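You operate a simulated robot arm through the tools that you are given. There is no shell and no other tool. Be economical: measure what you need, move in short steps, check, and stop when the job is done.

The job below is to be done with a simulated robot arm. You get a single attempt, and the scene is never put back.

## Task
Gauge the blue block and dot it in the gauge lamp's colour.
Fine: seat it in the gauge; run the gauge slide over it and back; the dot goes on the clear field; the pen goes back in its well.

Only the result counts: the job must be done as asked and must still hold three seconds after the hand-in. Knocking over, shifting, dropping, spilling or breaking anything else fails it.

## Robot
A 7-joint arm with a two-finger parallel gripper, fixed in place. Base frame: the origin is at the foot of the arm, x ahead of it, y to its left, z up; the work surface is at about z = 0. Readings come in mm, rad, newtons and seconds.
With the tool pointing down near the work surface it reaches from about 240 to 620 mm from the base axis. Its first joint turns from -1.152 to 1.152 rad. Payload 2.6 kg.
The tool frame sits at the grasp point between the pads (the TCP): z along the fingers, y along the line on which they close. The tips reach 30 mm beyond it. Largest opening 94 mm; finger width 28, thickness 10; the body of the gripper, 50 by 96 mm, starts 55 mm behind the TCP.
Orientation is that of the tool frame in the base frame, as a unit quaternion [w, x, y, z]. With the fingers straight down and closing along the base's y, the tool's x points along the base's -x, its y along +y and its z along -z.

## Interface
- The arm moves only by the tool move_arm. Its argument "deltas" is a list of rows, each a list of 7 numbers: the finger opening in mm, from 0 to 94, then the shift along the tool's x, y, z in mm, then the turn, a rotation vector about the tool's x, y, z in rad. In form: [[fingers, tx, ty, tz, rx, ry, rz], ...]. A call has 1 to 8 rows; each row shifts and turns the commanded pose from where the row before left it, along the tool's axes as they then stand. Each row takes 0.2 s and may step no farther than 50 mm and 0.15 rad from the row before; otherwise, or with a gripper value out of range, the whole call is refused. Where a pose cannot be reached the arm comes as near as it can. A force on the tool above 90 N (or 10 N above the force at the start of the call, whichever is more), or a blocked arm, ends the call early, and 0.2 s more pass. The fingers move at their own pace (about 72 mm/s each) and stop on an object; they squeeze with about 37 N. The grip force told is the motor's: it shows also when the fingers shut on nothing. Time passes only in rows, and 0.2 s behind the last, so rows that do not move let the fingers close. The reply holds the time, the measured pose of the TCP, the force on the tool along the base axes, the opening and the grip force, in the units named above and with some noise, with the torque about the TCP (base axes, N m) and any sound that the robot's microphone picked up, and new pictures: "views" is both (left out), scene, wrist or none.
- Cameras (640 x 400 px; columns grow to the right, rows downward): "scene" is fixed at [-0.9, 413.7, 566.1]; the picture's right is [-0.98, -0.22, 0.00], its down [-0.12, 0.52, -0.85] and it looks along [0.19, -0.83, -0.53] (base axes); focal length 342 px, centre (320, 200). "wrist" rides on the gripper at [76, 14, -102] in the tool frame; the picture's right is [-0.18, 0.98, 0.00], its down [-0.75, -0.14, -0.64] and it looks along [-0.63, -0.12, 0.77] (tool axes); focal length 243 px, centre (320, 200). There is no depth. A picture from a camera that has moved, and an enlarged one, comes with that camera's place and axes in the base frame and with its lens.
- close_up(camera, box): a new picture of the part [left, top, right, bottom] of that camera's present view, enlarged. No time passes.
- sign_off(): hands the job in; it is judged then, once.

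Work in short steps. Places have to be worked out from the pictures, the camera data and where the tool is seen: move nearer, look again, correct. Check each grasp and each placing, and mend what went wrong. You have 120 turns and 200 pictures in all, those below and enlarged ones among them. Open the gripper and draw the arm clear of the work before you hand the job in, unless the task says otherwise; then end with one line.

The tools are called after "Call:" as name(argument=value, ...) on one line, values as JSON. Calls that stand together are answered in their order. move_arm: Moves the arm, as the interface text tells. Its arguments: {"type":"object","properties":{"deltas":{"type":"array","items":{"type":"array","items":{"type":"number"}}},"views":{"type":"string","enum":["both","scene","wrist","none"]}},"required":["deltas"]} The other tools are called the same way: close_up (camera, box) takes an enlarged picture of a part of a camera's view; sign_off () hands the job in.

At the start:

```text
time: 0.0
ee_pos: [351.5, -42.3, 362.9]
tool_rot: [0.0, 0.001, 1.0, 0.0]
wrist_force: [0.5, 0.4, 0.9]
moment: [-0.01, -0.02, 0.02]
grip_width: 94.1
grasp_force: 0.2
```

scene: 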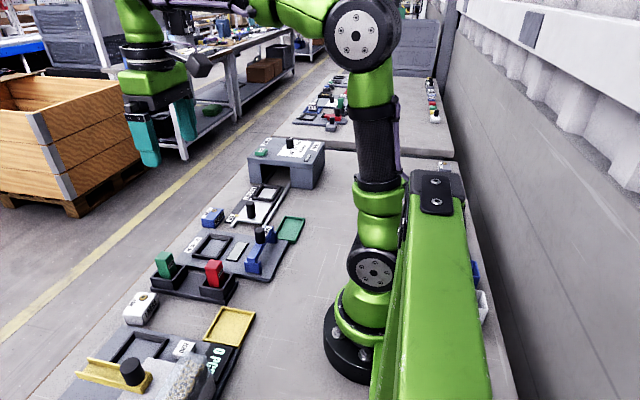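
wrist: 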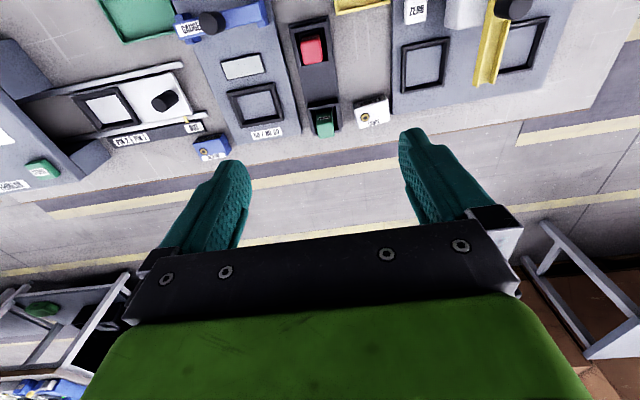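

I start by enlarging the relevant parts of both views to identify the gauge, the pens and the block.

Call:
close_up(camera="scene", box=[120, 180, 320, 305])

Call:
close_up(camera="wrist", box=[0, 0, 320, 200])

Call:
close_up(camera="wrist", box=[280, 0, 600, 200])

Call:
close_up(camera="scene", box=[50, 280, 260, 400])

Call:
close_up(camera="scene", box=[230, 120, 340, 190])

```text
3.20 times, centred on (220, 242) of scene
camera zoom: at [-0.9, 413.7, 566.1], right [-0.98, -0.22, 0.0], down [-0.12, 0.52, -0.85], along [0.19, -0.83, -0.53], focal length 1094 px, centre (640, 64)
```

zoom: 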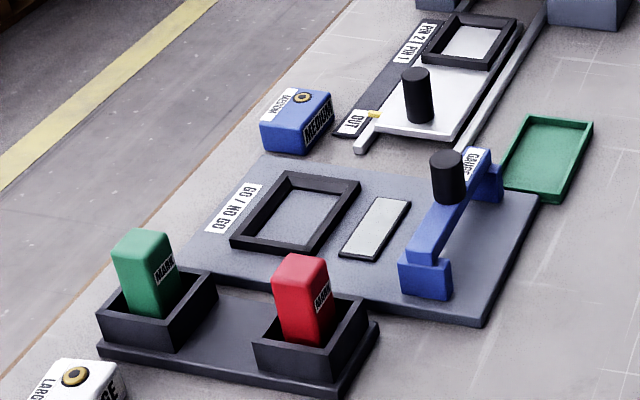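

```text
2.00 times, centred on (160, 100) of wrist
camera zoom: at [274.6, -26.9, 465.7], right [0.18, 0.98, 0.0], down [0.75, -0.14, 0.64], along [0.63, -0.12, -0.77], focal length 485 px, centre (640, 400)
```

zoom: 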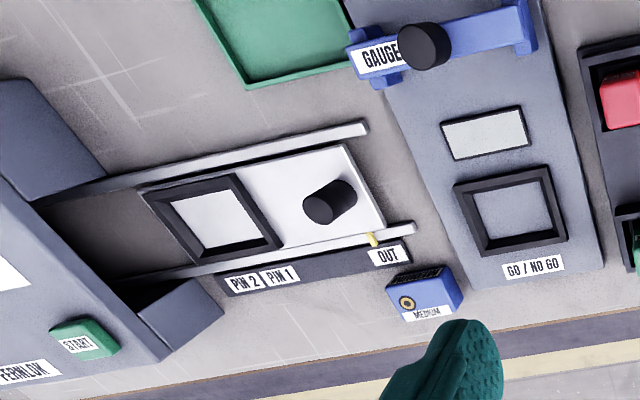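

```text
2.00 times, centred on (440, 100) of wrist
camera zoom: at [274.6, -26.9, 465.7], right [0.18, 0.98, 0.0], down [0.75, -0.14, 0.64], along [0.63, -0.12, -0.77], focal length 485 px, centre (80, 400)
```

zoom: 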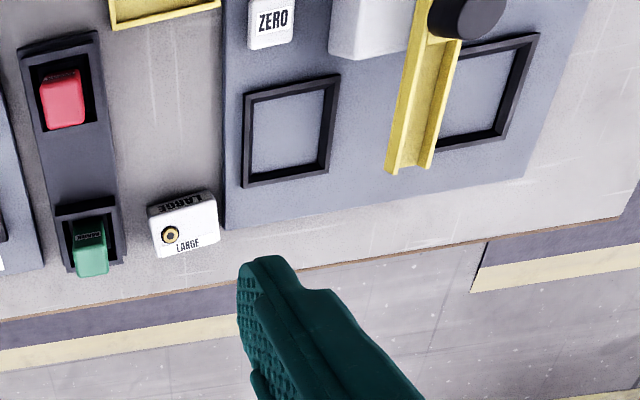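

```text
3.05 times, centred on (155, 340) of scene
camera zoom: at [-0.9, 413.7, 566.1], right [-0.98, -0.22, 0.0], down [-0.12, 0.52, -0.85], along [0.19, -0.83, -0.53], focal length 1042 px, centre (823, -227)
```

zoom: 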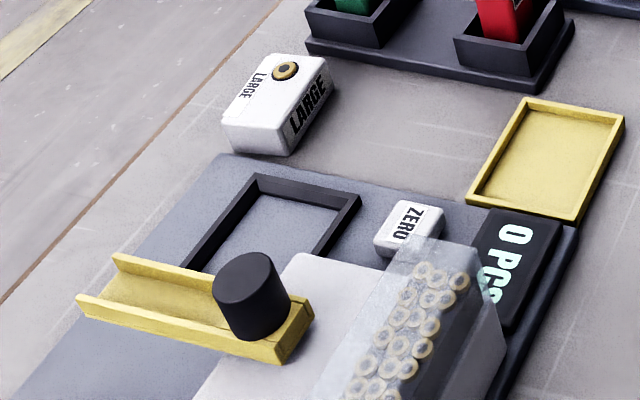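

```text
5.71 times, centred on (285, 155) of scene
camera zoom: at [-0.9, 413.7, 566.1], right [-0.98, -0.22, 0.0], down [-0.12, 0.52, -0.85], along [0.19, -0.83, -0.53], focal length 1954 px, centre (520, 457)
```

zoom: 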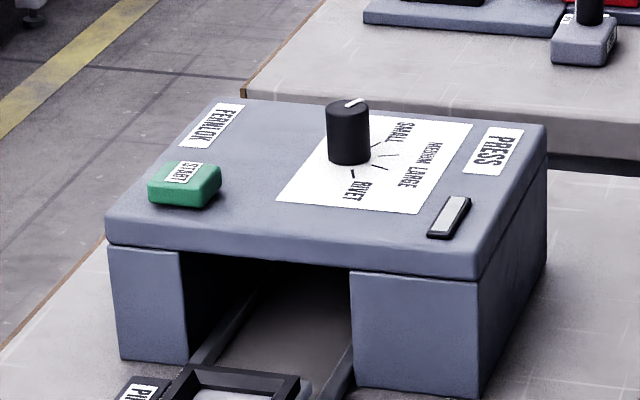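

The gauge plate has its nest at about (405,-174), the blue slide with its knob at about (275,-173), and the lamp between them. The blue MEDIUM block is near (457,-277), and the red and green markers are near (330,-51) and (443,-52). I move above and behind the block for a closer look.

Call:
move_arm(deltas=[[94, -5, -39, 25, 0, 0, 0], [94, -5, -39, 25, 0, 0, 0], [94, -5, -39, 25, 0, 0, 0], [94, -5, -39, 25, 0, 0, 0], [94, -5, -39, 25, 0, 0, 0], [94, 0, -35, 25, 0, 0, 0], [94, 0, 0, 0, 0, 0, 0]], views="both")

```text
time: 1.6
ee_pos: [376.4, -276.6, 213.0]
tool_rot: [0.0, 0.0, 1.0, 0.001]
wrist_force: [0.8, -0.7, 0.2]
moment: [0.0, -0.01, 0.02]
grip_width: 93.9
grasp_force: 0.0
camera wrist: at [299.2, -261.2, 315.8], right [0.18, 0.98, 0.0], down [0.75, -0.14, 0.64], along [0.63, -0.12, -0.77], focal length 243 px, centre (320, 200)
```

scene: 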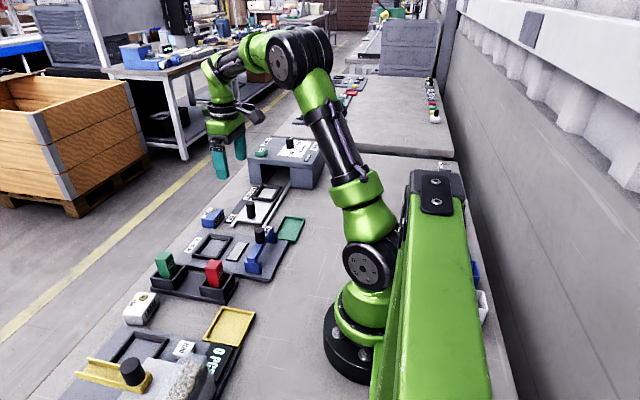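
wrist: 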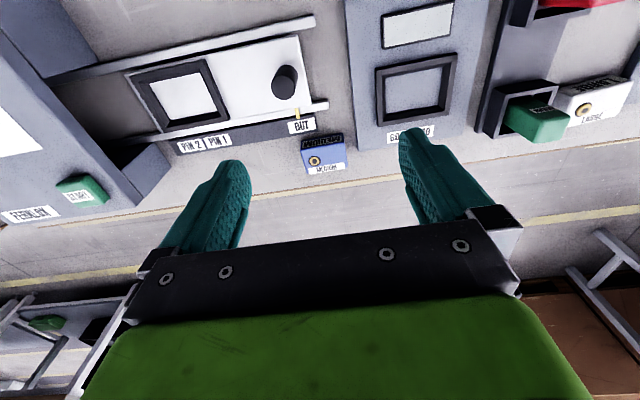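

Call:
close_up(camera="wrist", box=[260, 100, 420, 200])

Call:
close_up(camera="wrist", box=[320, 0, 640, 200])

Call:
close_up(camera="scene", box=[180, 190, 260, 240])

```text
4.00 times, centred on (340, 150) of wrist
camera zoom: at [299.2, -261.2, 315.8], right [0.18, 0.98, 0.0], down [0.75, -0.14, 0.64], along [0.63, -0.12, -0.77], focal length 970 px, centre (240, 400)
```

zoom: 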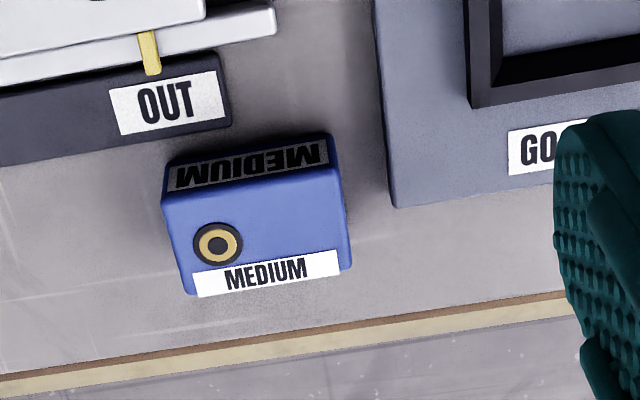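

```text
2.00 times, centred on (480, 100) of wrist
camera zoom: at [299.2, -261.2, 315.8], right [0.18, 0.98, 0.0], down [0.75, -0.14, 0.64], along [0.63, -0.12, -0.77], focal length 485 px, centre (0, 400)
```

zoom: 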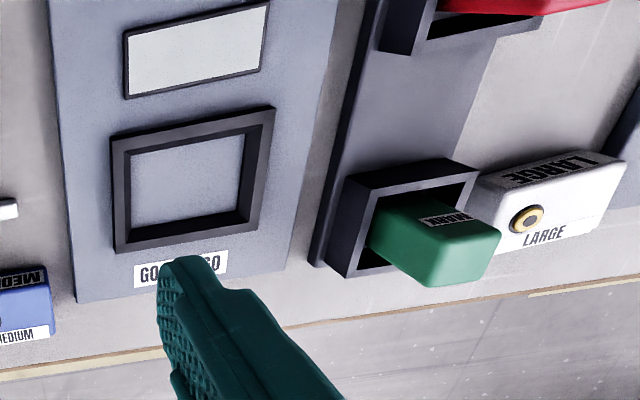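

```text
8.00 times, centred on (220, 215) of scene
camera zoom: at [-0.9, 413.7, 566.1], right [-0.98, -0.22, 0.0], down [-0.12, 0.52, -0.85], along [0.19, -0.83, -0.53], focal length 2736 px, centre (1120, 80)
```

zoom: 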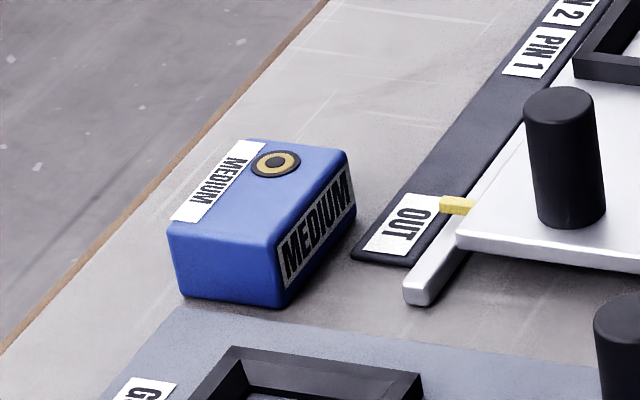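

The block lies axis-aligned, about x 447–486, y -316 to -257, 26 mm high. The nest is aligned the same way, centred near (403,-169). I descend to above the block.

Call:
move_arm(deltas=[[94, -30, -3.3, 29, 0, 0, 0], [94, -30, -3.3, 29, 0, 0, 0], [94, -29.5, -3.3, 29, 0, 0, 0], [94, 0, 0, 26, 0, 0, 0], [94, 0, 0, 0, 0, 0, 0]], views="both")

Call:
close_up(camera="scene", box=[160, 170, 288, 250])

```text
time: 2.8
ee_pos: [466.6, -283.8, 99.8]
tool_rot: [0.0, 0.0, 1.0, 0.001]
wrist_force: [-0.2, 0.3, -0.5]
moment: [-0.03, -0.01, 0.05]
grip_width: 94.0
grasp_force: 0.0
camera wrist: at [390.6, -268.2, 203.0], right [0.18, 0.98, 0.0], down [0.75, -0.14, 0.64], along [0.63, -0.12, -0.77], focal length 243 px, centre (320, 200)
```

scene: 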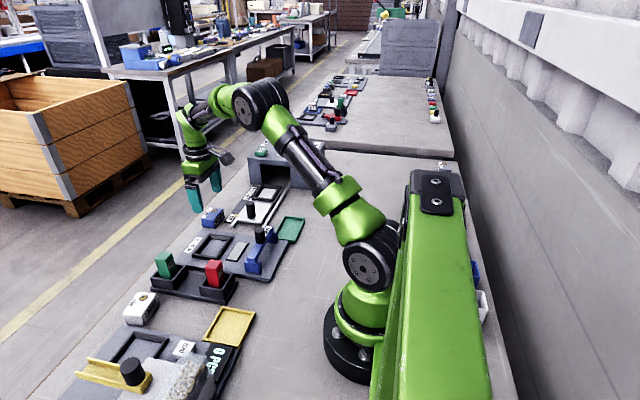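
wrist: 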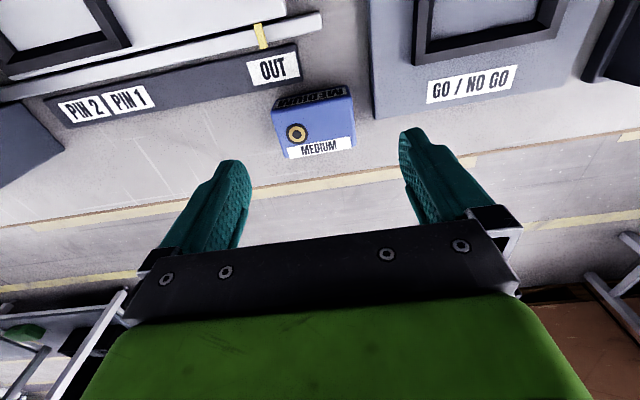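

```text
5.00 times, centred on (224, 210) of scene
camera zoom: at [-0.9, 413.7, 566.1], right [-0.98, -0.22, 0.0], down [-0.12, 0.52, -0.85], along [0.19, -0.83, -0.53], focal length 1710 px, centre (800, 150)
```

zoom: 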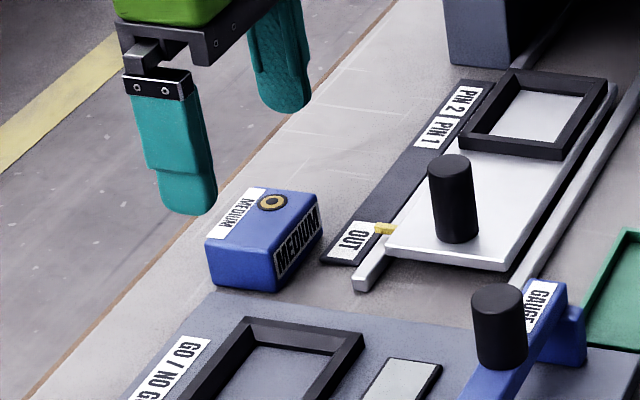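

The block centre recomputes to (467,-285.5). I go down with the fingertips at about z 16 and close.

Call:
move_arm(deltas=[[94, -0.5, -1.7, 27, 0, 0, 0], [94, 0, 0, 27, 0, 0, 0], [94, 0, 0, 0, 0, 0, 0]], views="both")

Call:
close_up(camera="scene", box=[160, 170, 288, 250])

```text
time: 3.6
ee_pos: [466.5, -284.6, 46.5]
tool_rot: [0.0, -0.001, 1.0, 0.0]
wrist_force: [0.0, 0.2, 0.1]
moment: [0.02, 0.0, 0.02]
grip_width: 94.2
grasp_force: 0.0
camera wrist: at [389.4, -269.2, 148.4], right [0.18, 0.98, 0.0], down [0.75, -0.14, 0.64], along [0.63, -0.12, -0.77], focal length 243 px, centre (320, 200)
```

scene: 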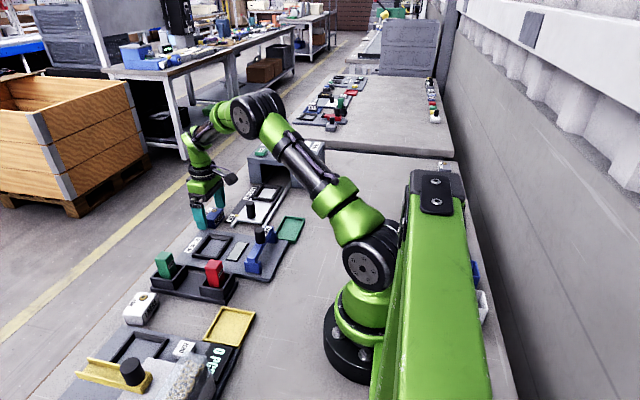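
wrist: 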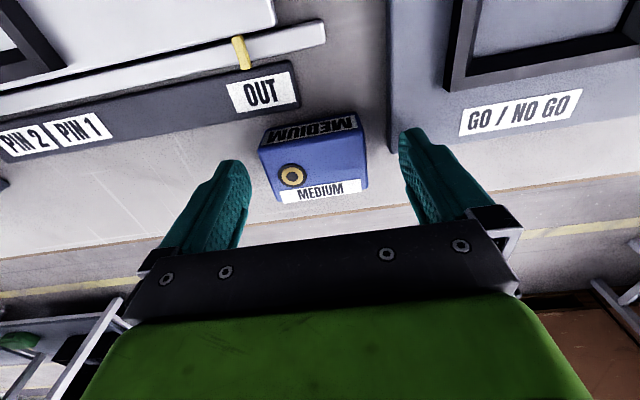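

```text
5.00 times, centred on (224, 210) of scene
camera zoom: at [-0.9, 413.7, 566.1], right [-0.98, -0.22, 0.0], down [-0.12, 0.52, -0.85], along [0.19, -0.83, -0.53], focal length 1710 px, centre (800, 150)
```

zoom: 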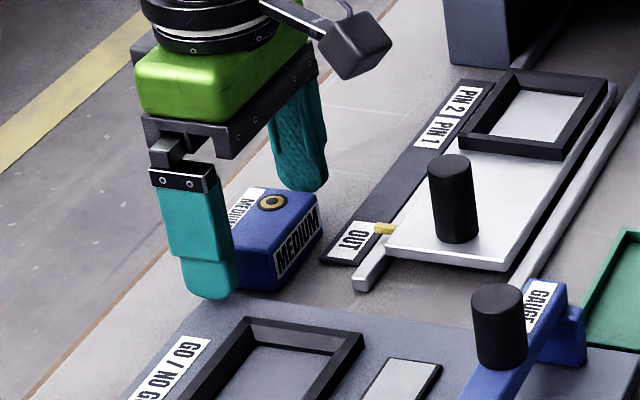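

The fingers straddle the block cleanly, so I close them.

Call:
move_arm(deltas=[[56, 0, 0, 0, 0, 0, 0], [50, 0, 0, 0, 0, 0, 0], [50, 0, 0, 0, 0, 0, 0]], views="none")

```text
time: 4.4
ee_pos: [465.3, -283.7, 46.5]
tool_rot: [0.0, 0.001, 1.0, 0.0]
wrist_force: [-0.4, -0.2, 0.6]
moment: [0.03, 0.0, 0.0]
grip_width: 59.4
grasp_force: 37.4
```

Gripped at 59.4 mm. I lift and move to a spot behind the nest so I can measure it well.

Call:
move_arm(deltas=[[50, 0, 0, 40, 0, 0, 0], [50, 0, 0, -40, 0, 0, 0]], views="none")

```text
time: 4.8
ee_pos: [473.4, -288.5, 35.5]
tool_rot: [0.015, 0.003, 1.0, -0.005]
wrist_force: [-0.2, 0.4, 7.4]
moment: [0.19, 0.14, 0.04]
grip_width: 59.4
grasp_force: 36.8
stopped in row 2: the force on the tool passed its limit at 125 N (the readings are from after the stop); the commanded pose is now the measured one
```

My first row went down instead of up: I gave the sign wrong, and the fingertips slid down the block to the table. I open, rise and square the tool again, then look at the block before regripping.

Call:
move_arm(deltas=[[70, 0, 0, 0, 0, 0, 0], [94, 0, 0, 0, 0, 0, 0], [94, 0, 0, -20, 0, 0, 0], [94, 0, 0, -40, -0.01, 0.03, -0.006], [94, 0, 0, 0, 0, 0, 0]], views="both")

Call:
close_up(camera="scene", box=[160, 170, 288, 250])

Call:
close_up(camera="wrist", box=[240, 80, 400, 180])

```text
time: 6.0
ee_pos: [471.9, -287.0, 93.0]
tool_rot: [-0.003, -0.001, 1.0, 0.0]
wrist_force: [-0.2, 0.5, -0.3]
moment: [0.0, 0.02, 0.03]
grip_width: 94.2
grasp_force: 0.1
camera wrist: at [396.4, -271.8, 195.3], right [0.18, 0.98, 0.0], down [0.76, -0.14, 0.64], along [0.63, -0.12, -0.77], focal length 243 px, centre (320, 200)
```

scene: 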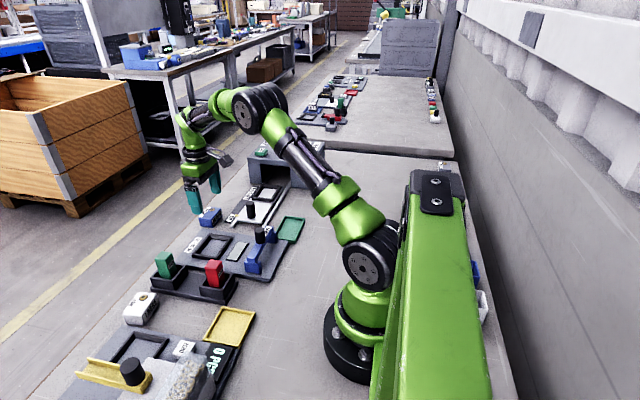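
wrist: 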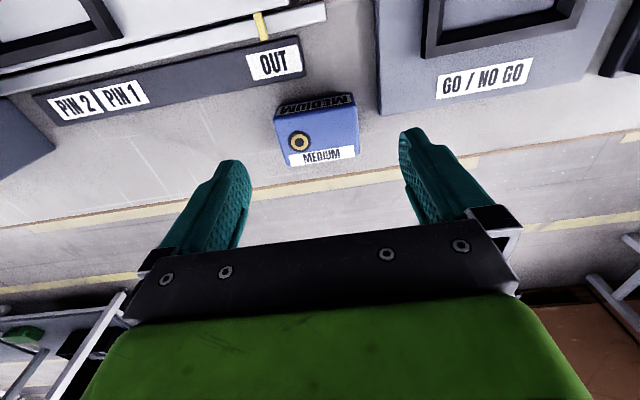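

```text
5.00 times, centred on (224, 210) of scene
camera zoom: at [-0.9, 413.7, 566.1], right [-0.98, -0.22, 0.0], down [-0.12, 0.52, -0.85], along [0.19, -0.83, -0.53], focal length 1710 px, centre (800, 150)
```

zoom: 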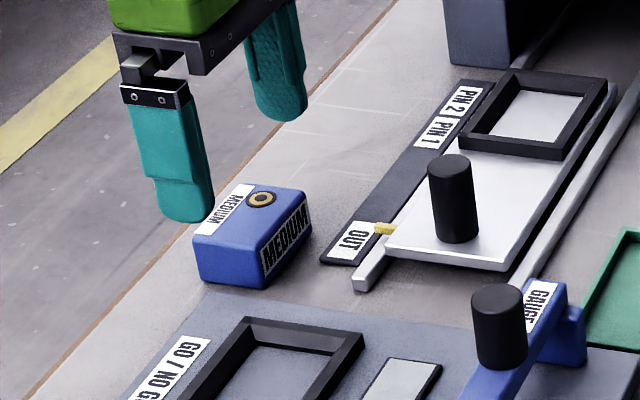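

```text
4.00 times, centred on (320, 130) of wrist
camera zoom: at [396.4, -271.8, 195.3], right [0.18, 0.98, 0.0], down [0.76, -0.14, 0.64], along [0.63, -0.12, -0.77], focal length 970 px, centre (320, 480)
```

zoom: 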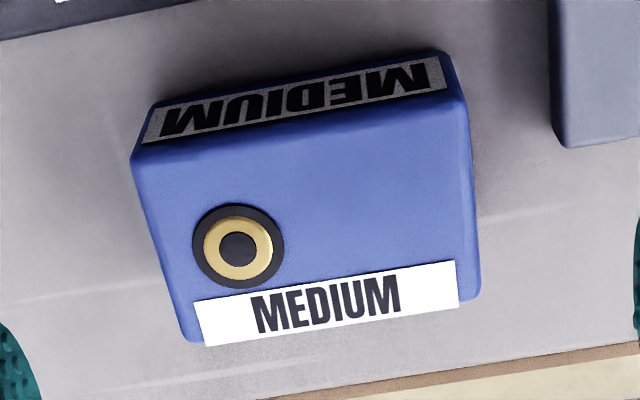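

The block stayed flat and moved with the fingers to about (475.5,-288). I regrip it with the tips at z 16, remembering that tool +z is down.

Call:
move_arm(deltas=[[94, -3.3, -1, 24, 0, 0, 0], [94, 0, 0, 23, 0, 0, 0], [94, 0, 0, 0, 0, 0, 0], [56, 0, 0, 0, 0, 0, 0], [50, 0, 0, 0, 0, 0, 0], [50, 0, 0, 0, 0, 0, 0]], views="none")

```text
time: 7.4
ee_pos: [474.0, -287.2, 46.7]
tool_rot: [-0.003, 0.001, 1.0, -0.001]
wrist_force: [0.9, 0.5, 0.4]
moment: [0.03, 0.03, 0.02]
grip_width: 59.0
grasp_force: 36.8
```

Gripped again. I lift (tool -z) and carry the block behind the nest for a look.

Call:
move_arm(deltas=[[50, 0, 0, -40, 0, 0, 0], [50, 0, 0, -44, 0, 0, 0], [50, 34, 29, 0, 0, 0, 0], [50, 34, 29, 0, 0, 0, 0], [50, 34, 29, 0, 0, 0, 0], [50, 34, 29, 0, 0, 0, 0], [50, 0, 0, 0, 0, 0, 0]], views="both")

Call:
close_up(camera="wrist", box=[240, 0, 400, 100])

Call:
close_up(camera="wrist", box=[240, 100, 400, 200])

```text
time: 9.0
ee_pos: [340.1, -171.9, 131.7]
tool_rot: [-0.002, 0.001, 1.0, 0.0]
wrist_force: [-0.4, 0.1, -0.8]
moment: [0.02, 0.03, 0.01]
grip_width: 58.9
grasp_force: 36.6
camera wrist: at [264.4, -157.0, 234.0], right [0.19, 0.98, 0.0], down [0.76, -0.14, 0.64], along [0.63, -0.12, -0.77], focal length 243 px, centre (320, 200)
```

scene: 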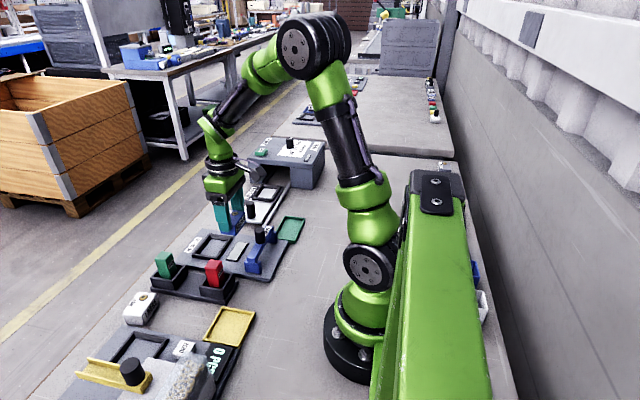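
wrist: 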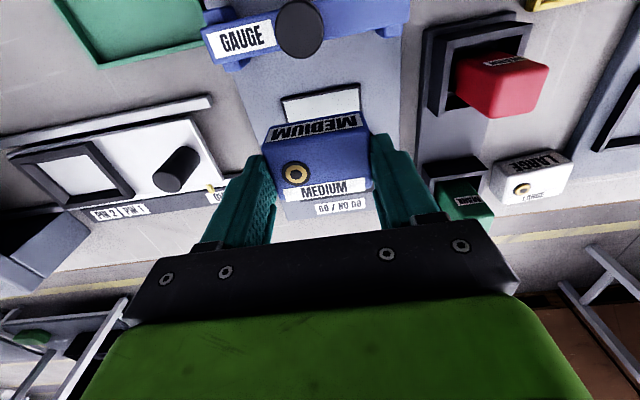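

```text
4.00 times, centred on (320, 50) of wrist
camera zoom: at [264.4, -157.0, 234.0], right [0.19, 0.98, 0.0], down [0.76, -0.14, 0.64], along [0.63, -0.12, -0.77], focal length 970 px, centre (320, 800)
```

zoom: 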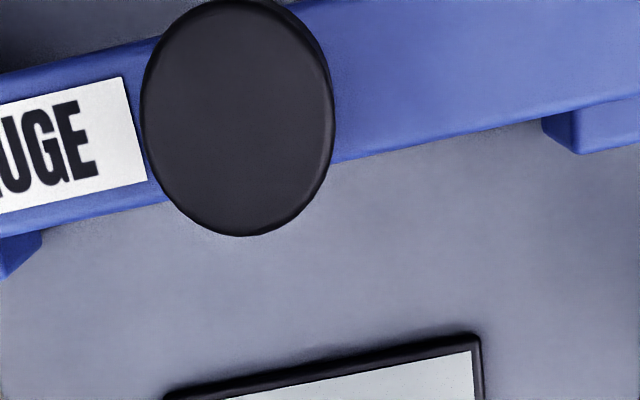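

```text
4.00 times, centred on (320, 150) of wrist
camera zoom: at [264.4, -157.0, 234.0], right [0.19, 0.98, 0.0], down [0.76, -0.14, 0.64], along [0.63, -0.12, -0.77], focal length 970 px, centre (320, 400)
```

zoom: 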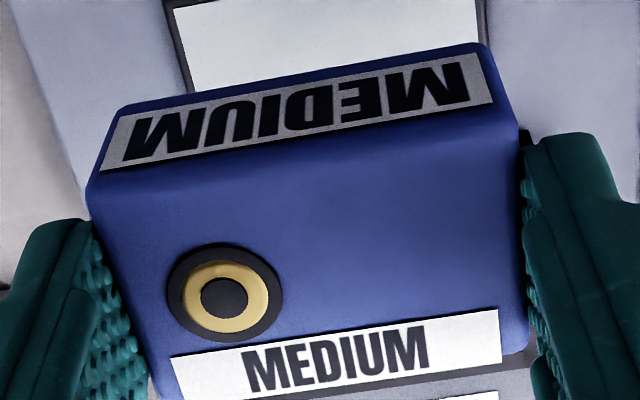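

The held block hides the nest from the wrist view, so I use the fixed scene camera for a precise nest measurement.

Call:
close_up(camera="scene", box=[176, 215, 256, 265])

Call:
close_up(camera="scene", box=[200, 180, 280, 230])

```text
8.00 times, centred on (216, 240) of scene
camera zoom: at [-0.9, 413.7, 566.1], right [-0.98, -0.22, 0.0], down [-0.12, 0.52, -0.85], along [0.19, -0.83, -0.53], focal length 2736 px, centre (1152, -120)
```

zoom: 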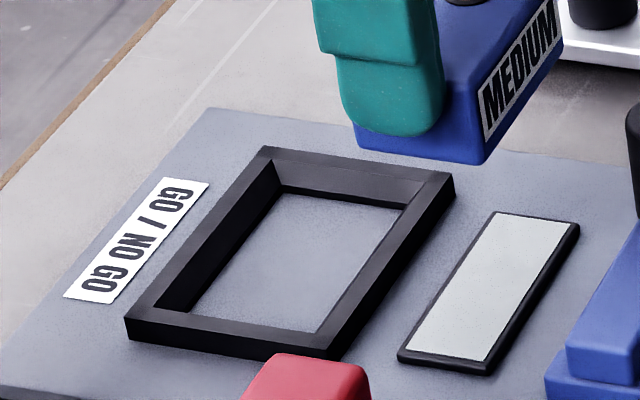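

```text
8.00 times, centred on (240, 205) of scene
camera zoom: at [-0.9, 413.7, 566.1], right [-0.98, -0.22, 0.0], down [-0.12, 0.52, -0.85], along [0.19, -0.83, -0.53], focal length 2736 px, centre (960, 160)
```

zoom: 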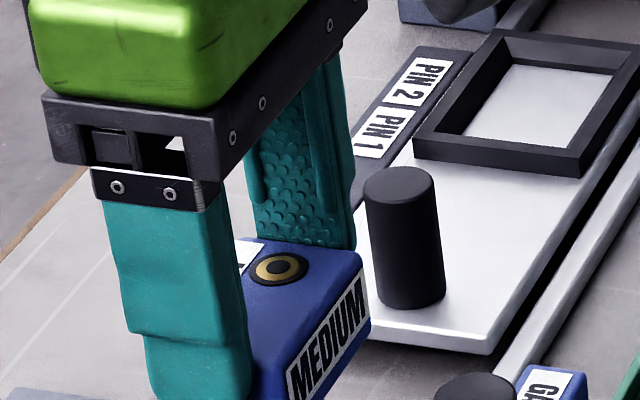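

I enlarge the nest further for exact rim edges.

Call:
close_up(camera="scene", box=[188, 230, 236, 260])

```text
13.33 times, centred on (212, 245) of scene
camera zoom: at [-0.9, 413.7, 566.1], right [-0.98, -0.22, 0.0], down [-0.12, 0.52, -0.85], along [0.19, -0.83, -0.53], focal length 4559 px, centre (1760, -400)
```

zoom: 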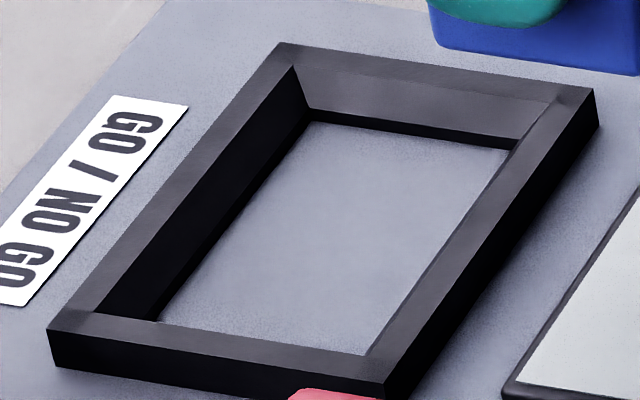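

Combining both cameras' block-to-nest offsets gives the nest at about (404.5,-166). I hover the block just above it and check the alignment.

Call:
move_arm(deltas=[[50, -31.5, 2.8, 0, 0, 0, 0], [50, -31.2, 2.9, 15, 0, 0, 0], [50, 0, 0, 38, 0, 0, 0], [50, 0, 0, 0, 0, 0, 0]], views="wrist")

Call:
close_up(camera="scene", box=[180, 215, 244, 255])

Call:
close_up(camera="wrist", box=[220, 90, 420, 215])

```text
time: 10.0
ee_pos: [402.5, -166.1, 81.3]
tool_rot: [-0.002, 0.0, 1.0, -0.001]
wrist_force: [0.6, 0.2, -0.7]
moment: [-0.03, 0.0, -0.01]
grip_width: 59.1
grasp_force: 37.3
camera wrist: at [325.8, -150.6, 183.3], right [0.19, 0.98, 0.0], down [0.76, -0.14, 0.64], along [0.63, -0.12, -0.77], focal length 243 px, centre (320, 200)
```

wrist: 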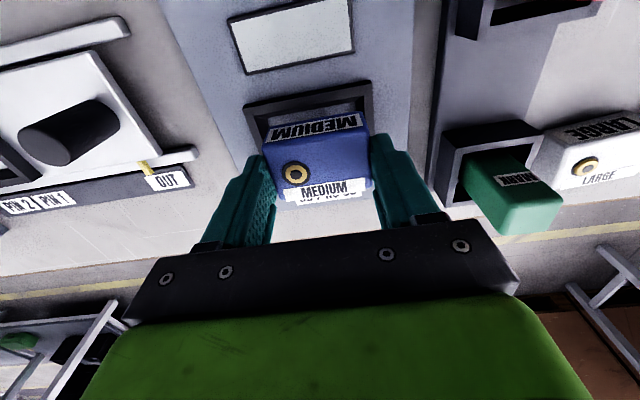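

```text
10.00 times, centred on (212, 235) of scene
camera zoom: at [-0.9, 413.7, 566.1], right [-0.98, -0.22, 0.0], down [-0.12, 0.52, -0.85], along [0.19, -0.83, -0.53], focal length 3419 px, centre (1400, -150)
```

zoom: 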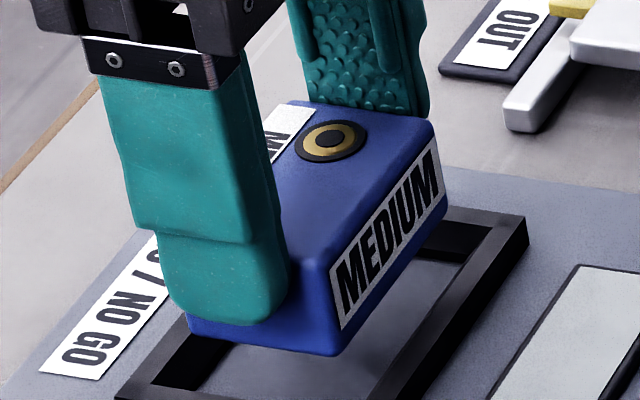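

```text
3.20 times, centred on (320, 152) of wrist
camera zoom: at [325.8, -150.6, 183.3], right [0.19, 0.98, 0.0], down [0.76, -0.14, 0.64], along [0.63, -0.12, -0.77], focal length 776 px, centre (320, 352)
```

zoom: 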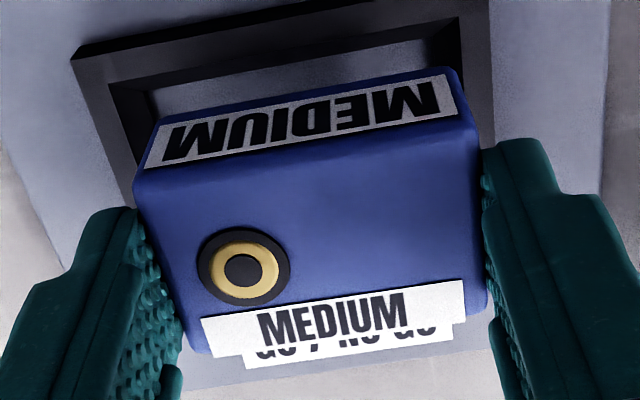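

Both views say the block should shift about +2.7 mm in x and -4.2 mm in y relative to the chamfered nest. I shift, lower a little and compare again.

Call:
move_arm(deltas=[[50, -2.7, -4.2, 0, 0, 0, 0], [50, 0, 0, 10, 0, 0, 0], [50, 0, 0, 0, 0, 0, 0]], views="none")

Call:
close_up(camera="scene", box=[180, 225, 244, 265])

Call:
close_up(camera="wrist", box=[220, 75, 420, 200])

```text
time: 10.8
ee_pos: [404.7, -170.8, 70.7]
tool_rot: [-0.001, 0.0, 1.0, 0.0]
wrist_force: [0.1, 0.9, -0.9]
moment: [-0.02, -0.03, -0.01]
grip_width: 59.2
grasp_force: 37.2
```

```text
10.00 times, centred on (212, 245) of scene
camera zoom: at [-0.9, 413.7, 566.1], right [-0.98, -0.22, 0.0], down [-0.12, 0.52, -0.85], along [0.19, -0.83, -0.53], focal length 3419 px, centre (1400, -250)
```

zoom: 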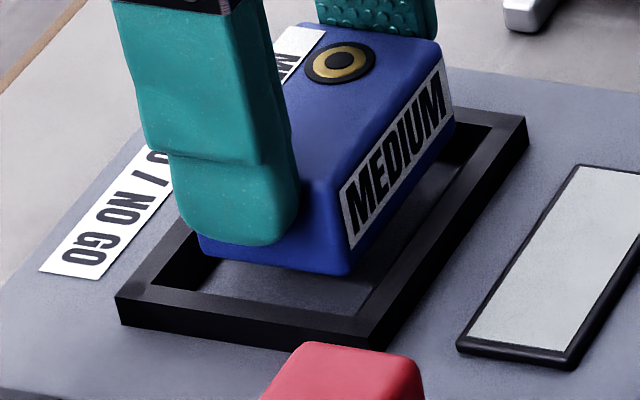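

```text
3.20 times, centred on (320, 138) of wrist
camera zoom: at [328.1, -156.0, 172.2], right [0.19, 0.98, 0.0], down [0.76, -0.14, 0.64], along [0.63, -0.12, -0.77], focal length 776 px, centre (320, 400)
```

zoom: 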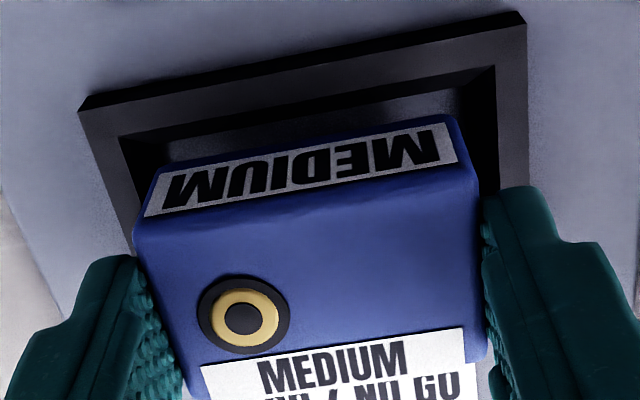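

Gaps to the rim now look equal in both directions. I lower gently and watch the force.

Call:
move_arm(deltas=[[50, 0, 0, 5, 0, 0, 0], [50, 0, 0, 4, 0, 0, 0], [50, 0, 0, 2, 0, 0, 0], [50, 0, 0, 0, 0, 0, 0]], views="none")

Call:
close_up(camera="scene", box=[180, 225, 244, 265])

```text
time: 11.8
ee_pos: [405.6, -170.8, 58.1]
tool_rot: [-0.001, 0.0, 1.0, 0.0]
wrist_force: [-3.6, 0.7, 10.4]
moment: [0.13, 0.2, 0.04]
grip_width: 59.2
grasp_force: 37.3
```

```text
10.00 times, centred on (212, 245) of scene
camera zoom: at [-1.0, 413.8, 566.1], right [-0.98, -0.22, 0.0], down [-0.12, 0.52, -0.85], along [0.19, -0.83, -0.53], focal length 3419 px, centre (1400, -250)
```

zoom: 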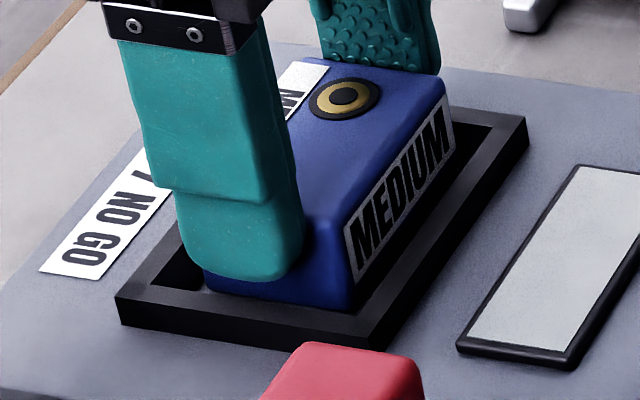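

Light contact with a push toward -x, so the block is riding the far chamfer. I shift 1.5 mm toward -x and go down a bit more.

Call:
move_arm(deltas=[[50, 1.5, 0, -1, 0, 0, 0], [50, 0, 0, 1.5, 0, 0, 0], [50, 0, 0, 1, 0, 0, 0], [50, 0, 0, 0, 0, 0, 0]], views="none")

Call:
close_up(camera="wrist", box=[220, 75, 420, 200])

```text
time: 12.8
ee_pos: [404.2, -170.9, 56.3]
tool_rot: [0.0, 0.0, 1.0, -0.001]
wrist_force: [-5.9, 1.3, 34.6]
moment: [0.09, 0.22, -0.06]
grip_width: 59.3
grasp_force: 36.9
```

```text
3.20 times, centred on (320, 138) of wrist
camera zoom: at [327.9, -155.6, 159.7], right [0.19, 0.98, 0.0], down [0.75, -0.14, 0.64], along [0.63, -0.12, -0.77], focal length 776 px, centre (320, 400)
```

zoom: 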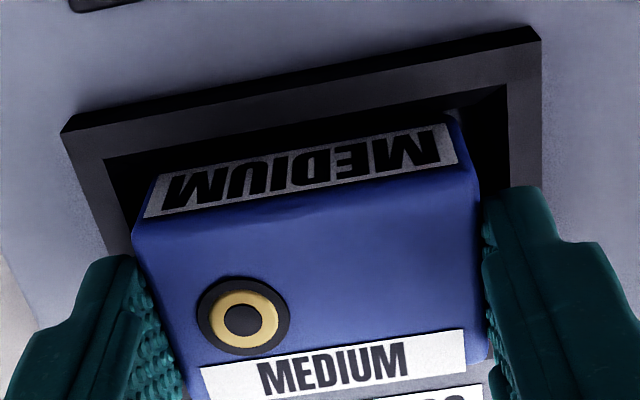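

Still loaded with the same sign, so I relieve the pressure, shift another 2 mm toward -x and probe again.

Call:
move_arm(deltas=[[50, 1, 0, -1.5, 0, 0, 0], [50, 1, 0, 0, 0, 0, 0], [50, 0, 0, 0, 0, 0, 0]], views="none")

Call:
move_arm(deltas=[[50, 0, 0, 1, 0, 0, 0], [50, 0, 0, 1, 0, 0, 0], [50, 0, 0, 0, 0, 0, 0]], views="none")

Call:
close_up(camera="scene", box=[180, 225, 244, 265])

Call:
close_up(camera="wrist", box=[220, 75, 420, 200])

```text
time: 13.6
ee_pos: [403.5, -170.8, 57.7]
tool_rot: [0.0, -0.001, 1.0, -0.002]
wrist_force: [23.4, -4.6, -1.0]
moment: [-0.1, -1.05, -0.19]
grip_width: 58.8
grasp_force: 37.0
```

```text
time: 14.4
ee_pos: [402.6, -170.5, 57.7]
tool_rot: [0.001, 0.0, 1.0, -0.001]
wrist_force: [10.6, 3.2, 29.7]
moment: [0.16, -0.15, 0.22]
grip_width: 59.0
grasp_force: 37.1
```

```text
10.00 times, centred on (212, 245) of scene
camera zoom: at [-1.1, 413.8, 566.1], right [-0.98, -0.22, 0.0], down [-0.12, 0.52, -0.85], along [0.19, -0.83, -0.53], focal length 3419 px, centre (1400, -250)
```

zoom: 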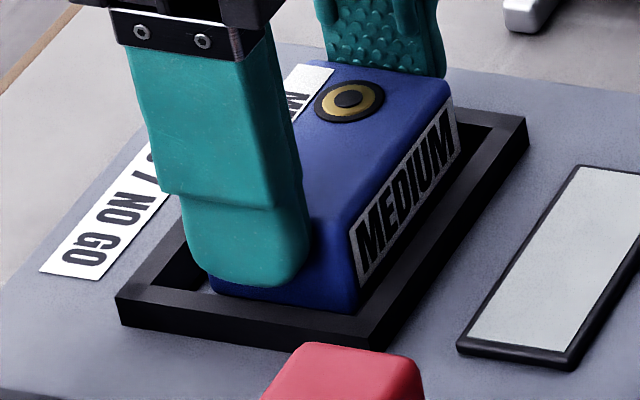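

```text
3.20 times, centred on (320, 138) of wrist
camera zoom: at [326.7, -155.6, 159.5], right [0.18, 0.98, 0.0], down [0.75, -0.14, 0.64], along [0.63, -0.12, -0.77], focal length 776 px, centre (320, 400)
```

zoom: 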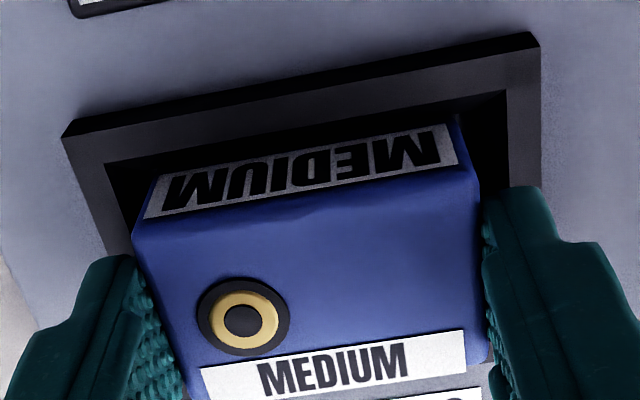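

The sideways push met a pure wall reaction, so the block is already inside the straight part of the pocket. I ease back +1.2 mm and release it there.

Call:
move_arm(deltas=[[50, -0.7, 0, -1, 0, 0, 0], [50, -0.7, 0, -0.5, 0, 0, 0], [50, 0, 0, 0, 0, 0, 0]], views="none")

Call:
move_arm(deltas=[[50, 0, 0, 1, 0, 0, 0], [50, 0, 0, 1, 0, 0, 0], [50, 0, 0, 0, 0, 0, 0]], views="none")

```text
time: 15.2
ee_pos: [403.3, -171.0, 57.5]
tool_rot: [-0.001, 0.001, 1.0, -0.001]
wrist_force: [7.9, 1.8, 20.2]
moment: [-0.02, -0.46, 0.23]
grip_width: 59.2
grasp_force: 37.0
```

```text
time: 16.0
ee_pos: [404.6, -169.8, 56.3]
tool_rot: [0.001, 0.001, 1.0, -0.001]
wrist_force: [1.1, 4.9, 35.2]
moment: [0.23, 0.04, 0.0]
grip_width: 59.0
grasp_force: 36.8
```

I open the fingers to release, then rise and look at the seating.

Call:
move_arm(deltas=[[70, 0, 0, 0, 0, 0, 0], [90, 0, 0, 0, 0, 0, 0], [94, 0, 0, -30, 0, 0, 0], [94, 10, 0, -45, 0, 0, 0], [94, 40, 0, -25, 0, 0, 0], [94, 0, 0, 0, 0, 0, 0]], views="wrist")

Call:
close_up(camera="scene", box=[180, 225, 244, 265])

Call:
close_up(camera="wrist", box=[240, 80, 400, 180])

```text
time: 17.4
ee_pos: [353.8, -171.2, 153.2]
tool_rot: [-0.002, 0.001, 1.0, 0.0]
wrist_force: [-0.8, -0.7, -0.1]
moment: [-0.01, 0.01, 0.0]
grip_width: 94.2
grasp_force: 0.0
camera wrist: at [277.9, -156.4, 256.0], right [0.19, 0.98, 0.0], down [0.76, -0.14, 0.64], along [0.63, -0.12, -0.77], focal length 243 px, centre (320, 200)
```

wrist: 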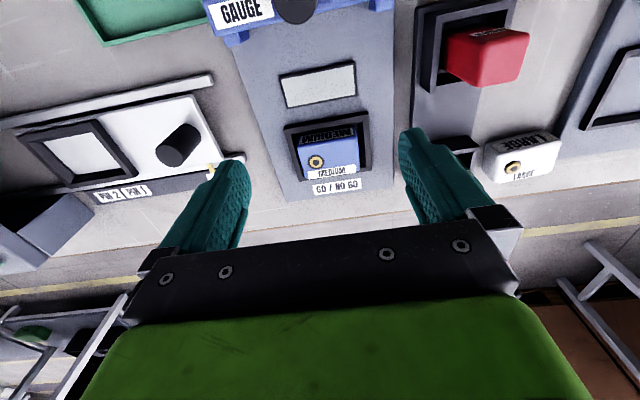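

```text
10.00 times, centred on (212, 245) of scene
camera zoom: at [-0.9, 413.7, 566.1], right [-0.98, -0.22, 0.0], down [-0.12, 0.52, -0.85], along [0.19, -0.83, -0.53], focal length 3419 px, centre (1400, -250)
```

zoom: 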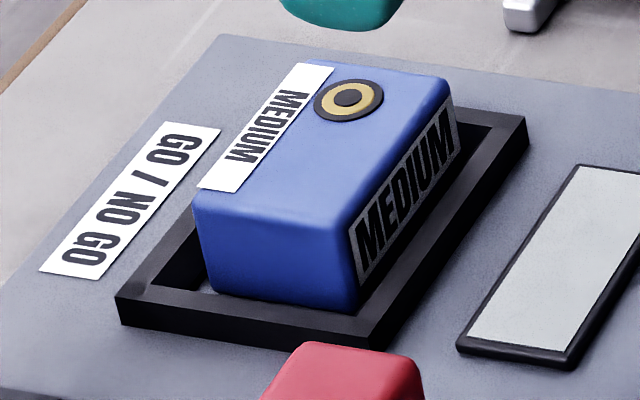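

```text
4.00 times, centred on (320, 130) of wrist
camera zoom: at [277.9, -156.4, 256.0], right [0.19, 0.98, 0.0], down [0.76, -0.14, 0.64], along [0.63, -0.12, -0.77], focal length 970 px, centre (320, 480)
```

zoom: 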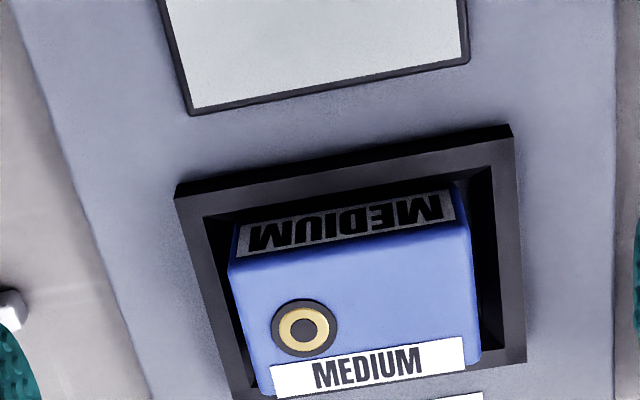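

The block looks seated or nearly so; I enlarge further to make sure it is level and at the floor.

Call:
close_up(camera="scene", box=[188, 236, 228, 261])

Call:
close_up(camera="wrist", box=[280, 105, 376, 165])

```text
16.00 times, centred on (208, 248) of scene
camera zoom: at [-0.9, 413.7, 566.1], right [-0.98, -0.22, 0.0], down [-0.12, 0.52, -0.85], along [0.19, -0.83, -0.53], focal length 5471 px, centre (2112, -576)
```

zoom: 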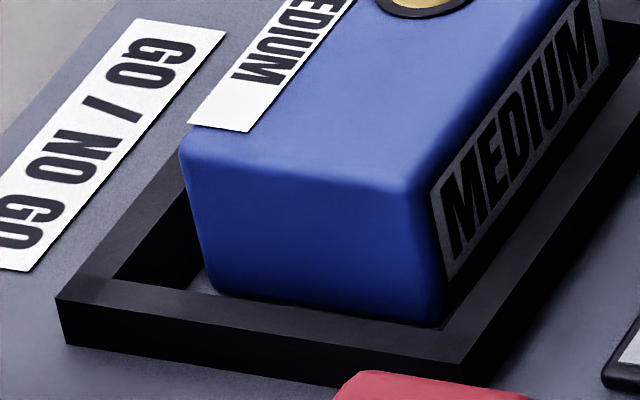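

```text
6.67 times, centred on (328, 135) of wrist
camera zoom: at [277.9, -156.4, 256.0], right [0.19, 0.98, 0.0], down [0.76, -0.14, 0.64], along [0.63, -0.12, -0.77], focal length 1618 px, centre (267, 633)
```

zoom: 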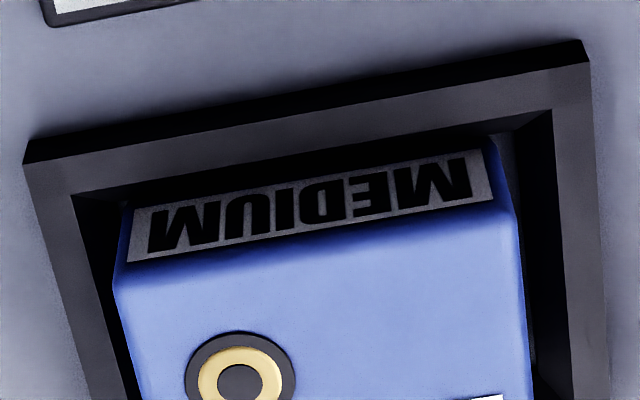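

It looks level. To be sure it is bottomed before running the slide, I press its top gently with closed fingers.

Call:
move_arm(deltas=[[0, -25, 0, 0, 0, 0, 0], [0, -26, 0, 20, 0, 0, 0], [0, 0, 0, 40, 0, 0, 0], [0, 0, 0, 20, 0, 0, 0], [0, 0, 0, 4, 0, 0, 0], [0, 0, 0, 3, 0, 0, 0], [0, 0, 0, 2, 0, 0, 0]], views="none")

```text
time: 19.0
ee_pos: [406.0, -171.9, 71.4]
tool_rot: [0.003, 0.004, 1.0, -0.001]
wrist_force: [-24.5, 6.2, 80.1]
moment: [0.22, 1.27, -0.07]
grip_width: 0.0
grasp_force: 33.0
```

Contact came at tip height of about 41 mm with 80 N. I back off and look again to see whether anything changed.

Call:
move_arm(deltas=[[0, 0, 0, -15, 0, 0, 0], [0, 25, 0, -45, 0, 0, 0], [0, 27, 0, -35, 0, 0, 0], [0, 0, 0, 0, 0, 0, 0]], views="wrist")

Call:
close_up(camera="scene", box=[188, 236, 228, 261])

Call:
close_up(camera="wrist", box=[280, 105, 376, 165])

```text
refused: row 2 steps farther than a row can; nothing moved
```

```text
16.00 times, centred on (208, 248) of scene
camera zoom: at [-1.3, 413.9, 566.0], right [-0.98, -0.22, 0.0], down [-0.12, 0.52, -0.85], along [0.19, -0.83, -0.53], focal length 5471 px, centre (2112, -576)
```

zoom: 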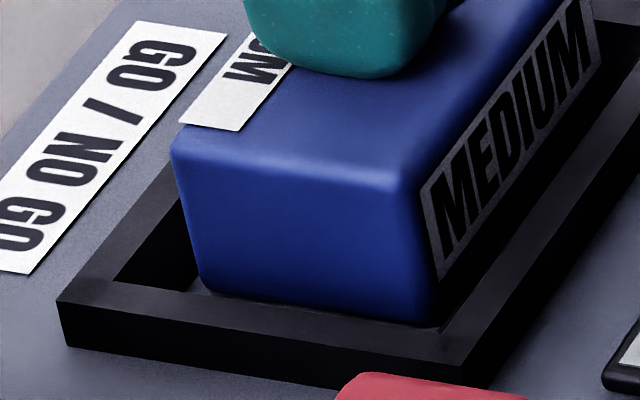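

```text
6.67 times, centred on (328, 135) of wrist
camera zoom: at [328.9, -155.4, 173.2], right [0.19, 0.98, 0.0], down [0.75, -0.14, 0.65], along [0.64, -0.12, -0.76], focal length 1618 px, centre (267, 633)
```

zoom: 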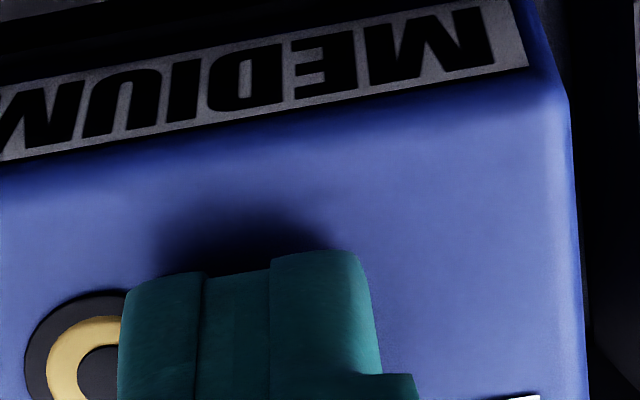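

The press shifted the block by only a small sideways play. I back off with legal steps and look.

Call:
move_arm(deltas=[[0, 0, 0, -15, 0, 0, 0], [0, 15, 0, -40, 0, 0, 0], [0, 27, 0, -35, 0, 0, 0], [0, 10, 0, 0, 0, 0, 0], [0, 0, 0, 0, 0, 0, 0]], views="wrist")

Call:
close_up(camera="scene", box=[188, 232, 236, 262])

Call:
close_up(camera="wrist", box=[272, 100, 384, 170])

Call:
close_up(camera="scene", box=[216, 220, 296, 270])

```text
time: 20.2
ee_pos: [352.2, -171.1, 155.7]
tool_rot: [-0.002, 0.0, 1.0, 0.0]
wrist_force: [-0.7, 0.4, -0.1]
moment: [-0.01, 0.02, -0.01]
grip_width: 0.1
grasp_force: 33.7
camera wrist: at [275.9, -156.1, 258.3], right [0.18, 0.98, 0.0], down [0.76, -0.14, 0.64], along [0.63, -0.12, -0.77], focal length 243 px, centre (320, 200)
```

wrist: 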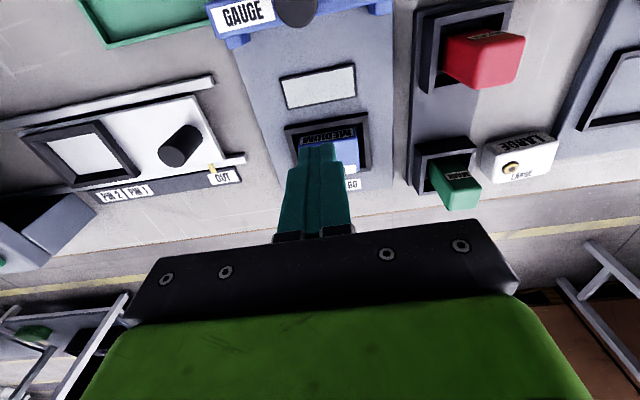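

```text
13.33 times, centred on (212, 247) of scene
camera zoom: at [-0.9, 413.7, 566.1], right [-0.98, -0.22, 0.0], down [-0.12, 0.52, -0.85], along [0.19, -0.83, -0.53], focal length 4559 px, centre (1760, -427)
```

zoom: 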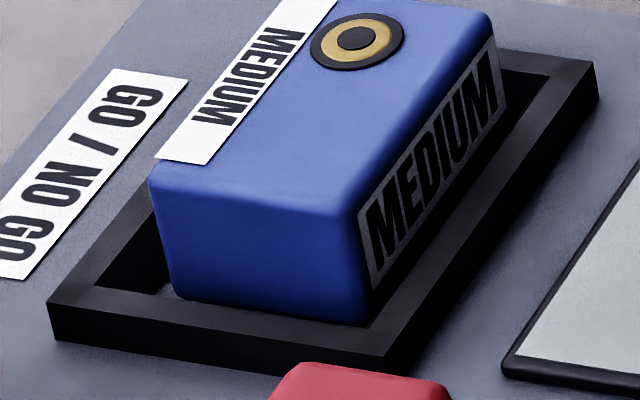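

```text
5.71 times, centred on (328, 135) of wrist
camera zoom: at [275.9, -156.1, 258.3], right [0.18, 0.98, 0.0], down [0.76, -0.14, 0.64], along [0.63, -0.12, -0.77], focal length 1386 px, centre (274, 571)
```

zoom: 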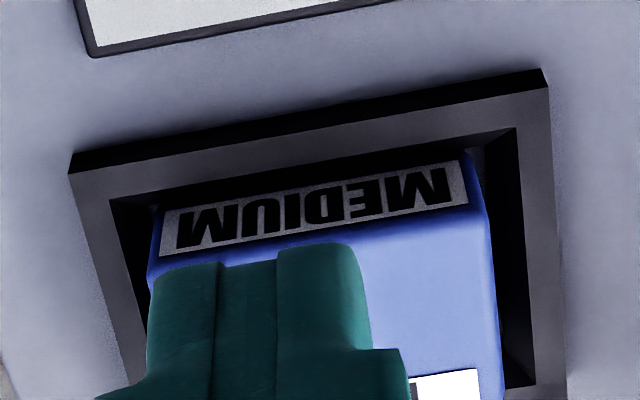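

```text
8.00 times, centred on (256, 245) of scene
camera zoom: at [-0.9, 413.7, 566.1], right [-0.98, -0.22, 0.0], down [-0.12, 0.52, -0.85], along [0.19, -0.83, -0.53], focal length 2736 px, centre (832, -160)
```

zoom: 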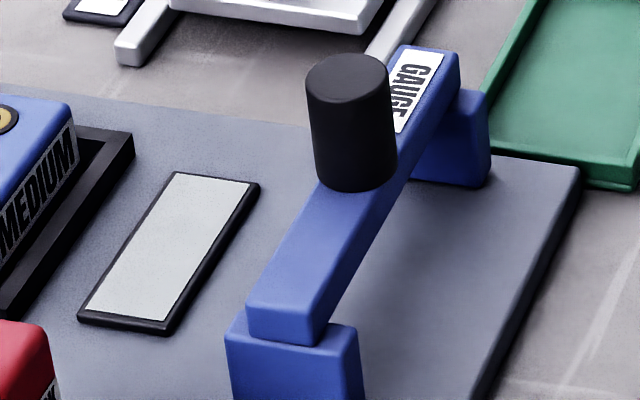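

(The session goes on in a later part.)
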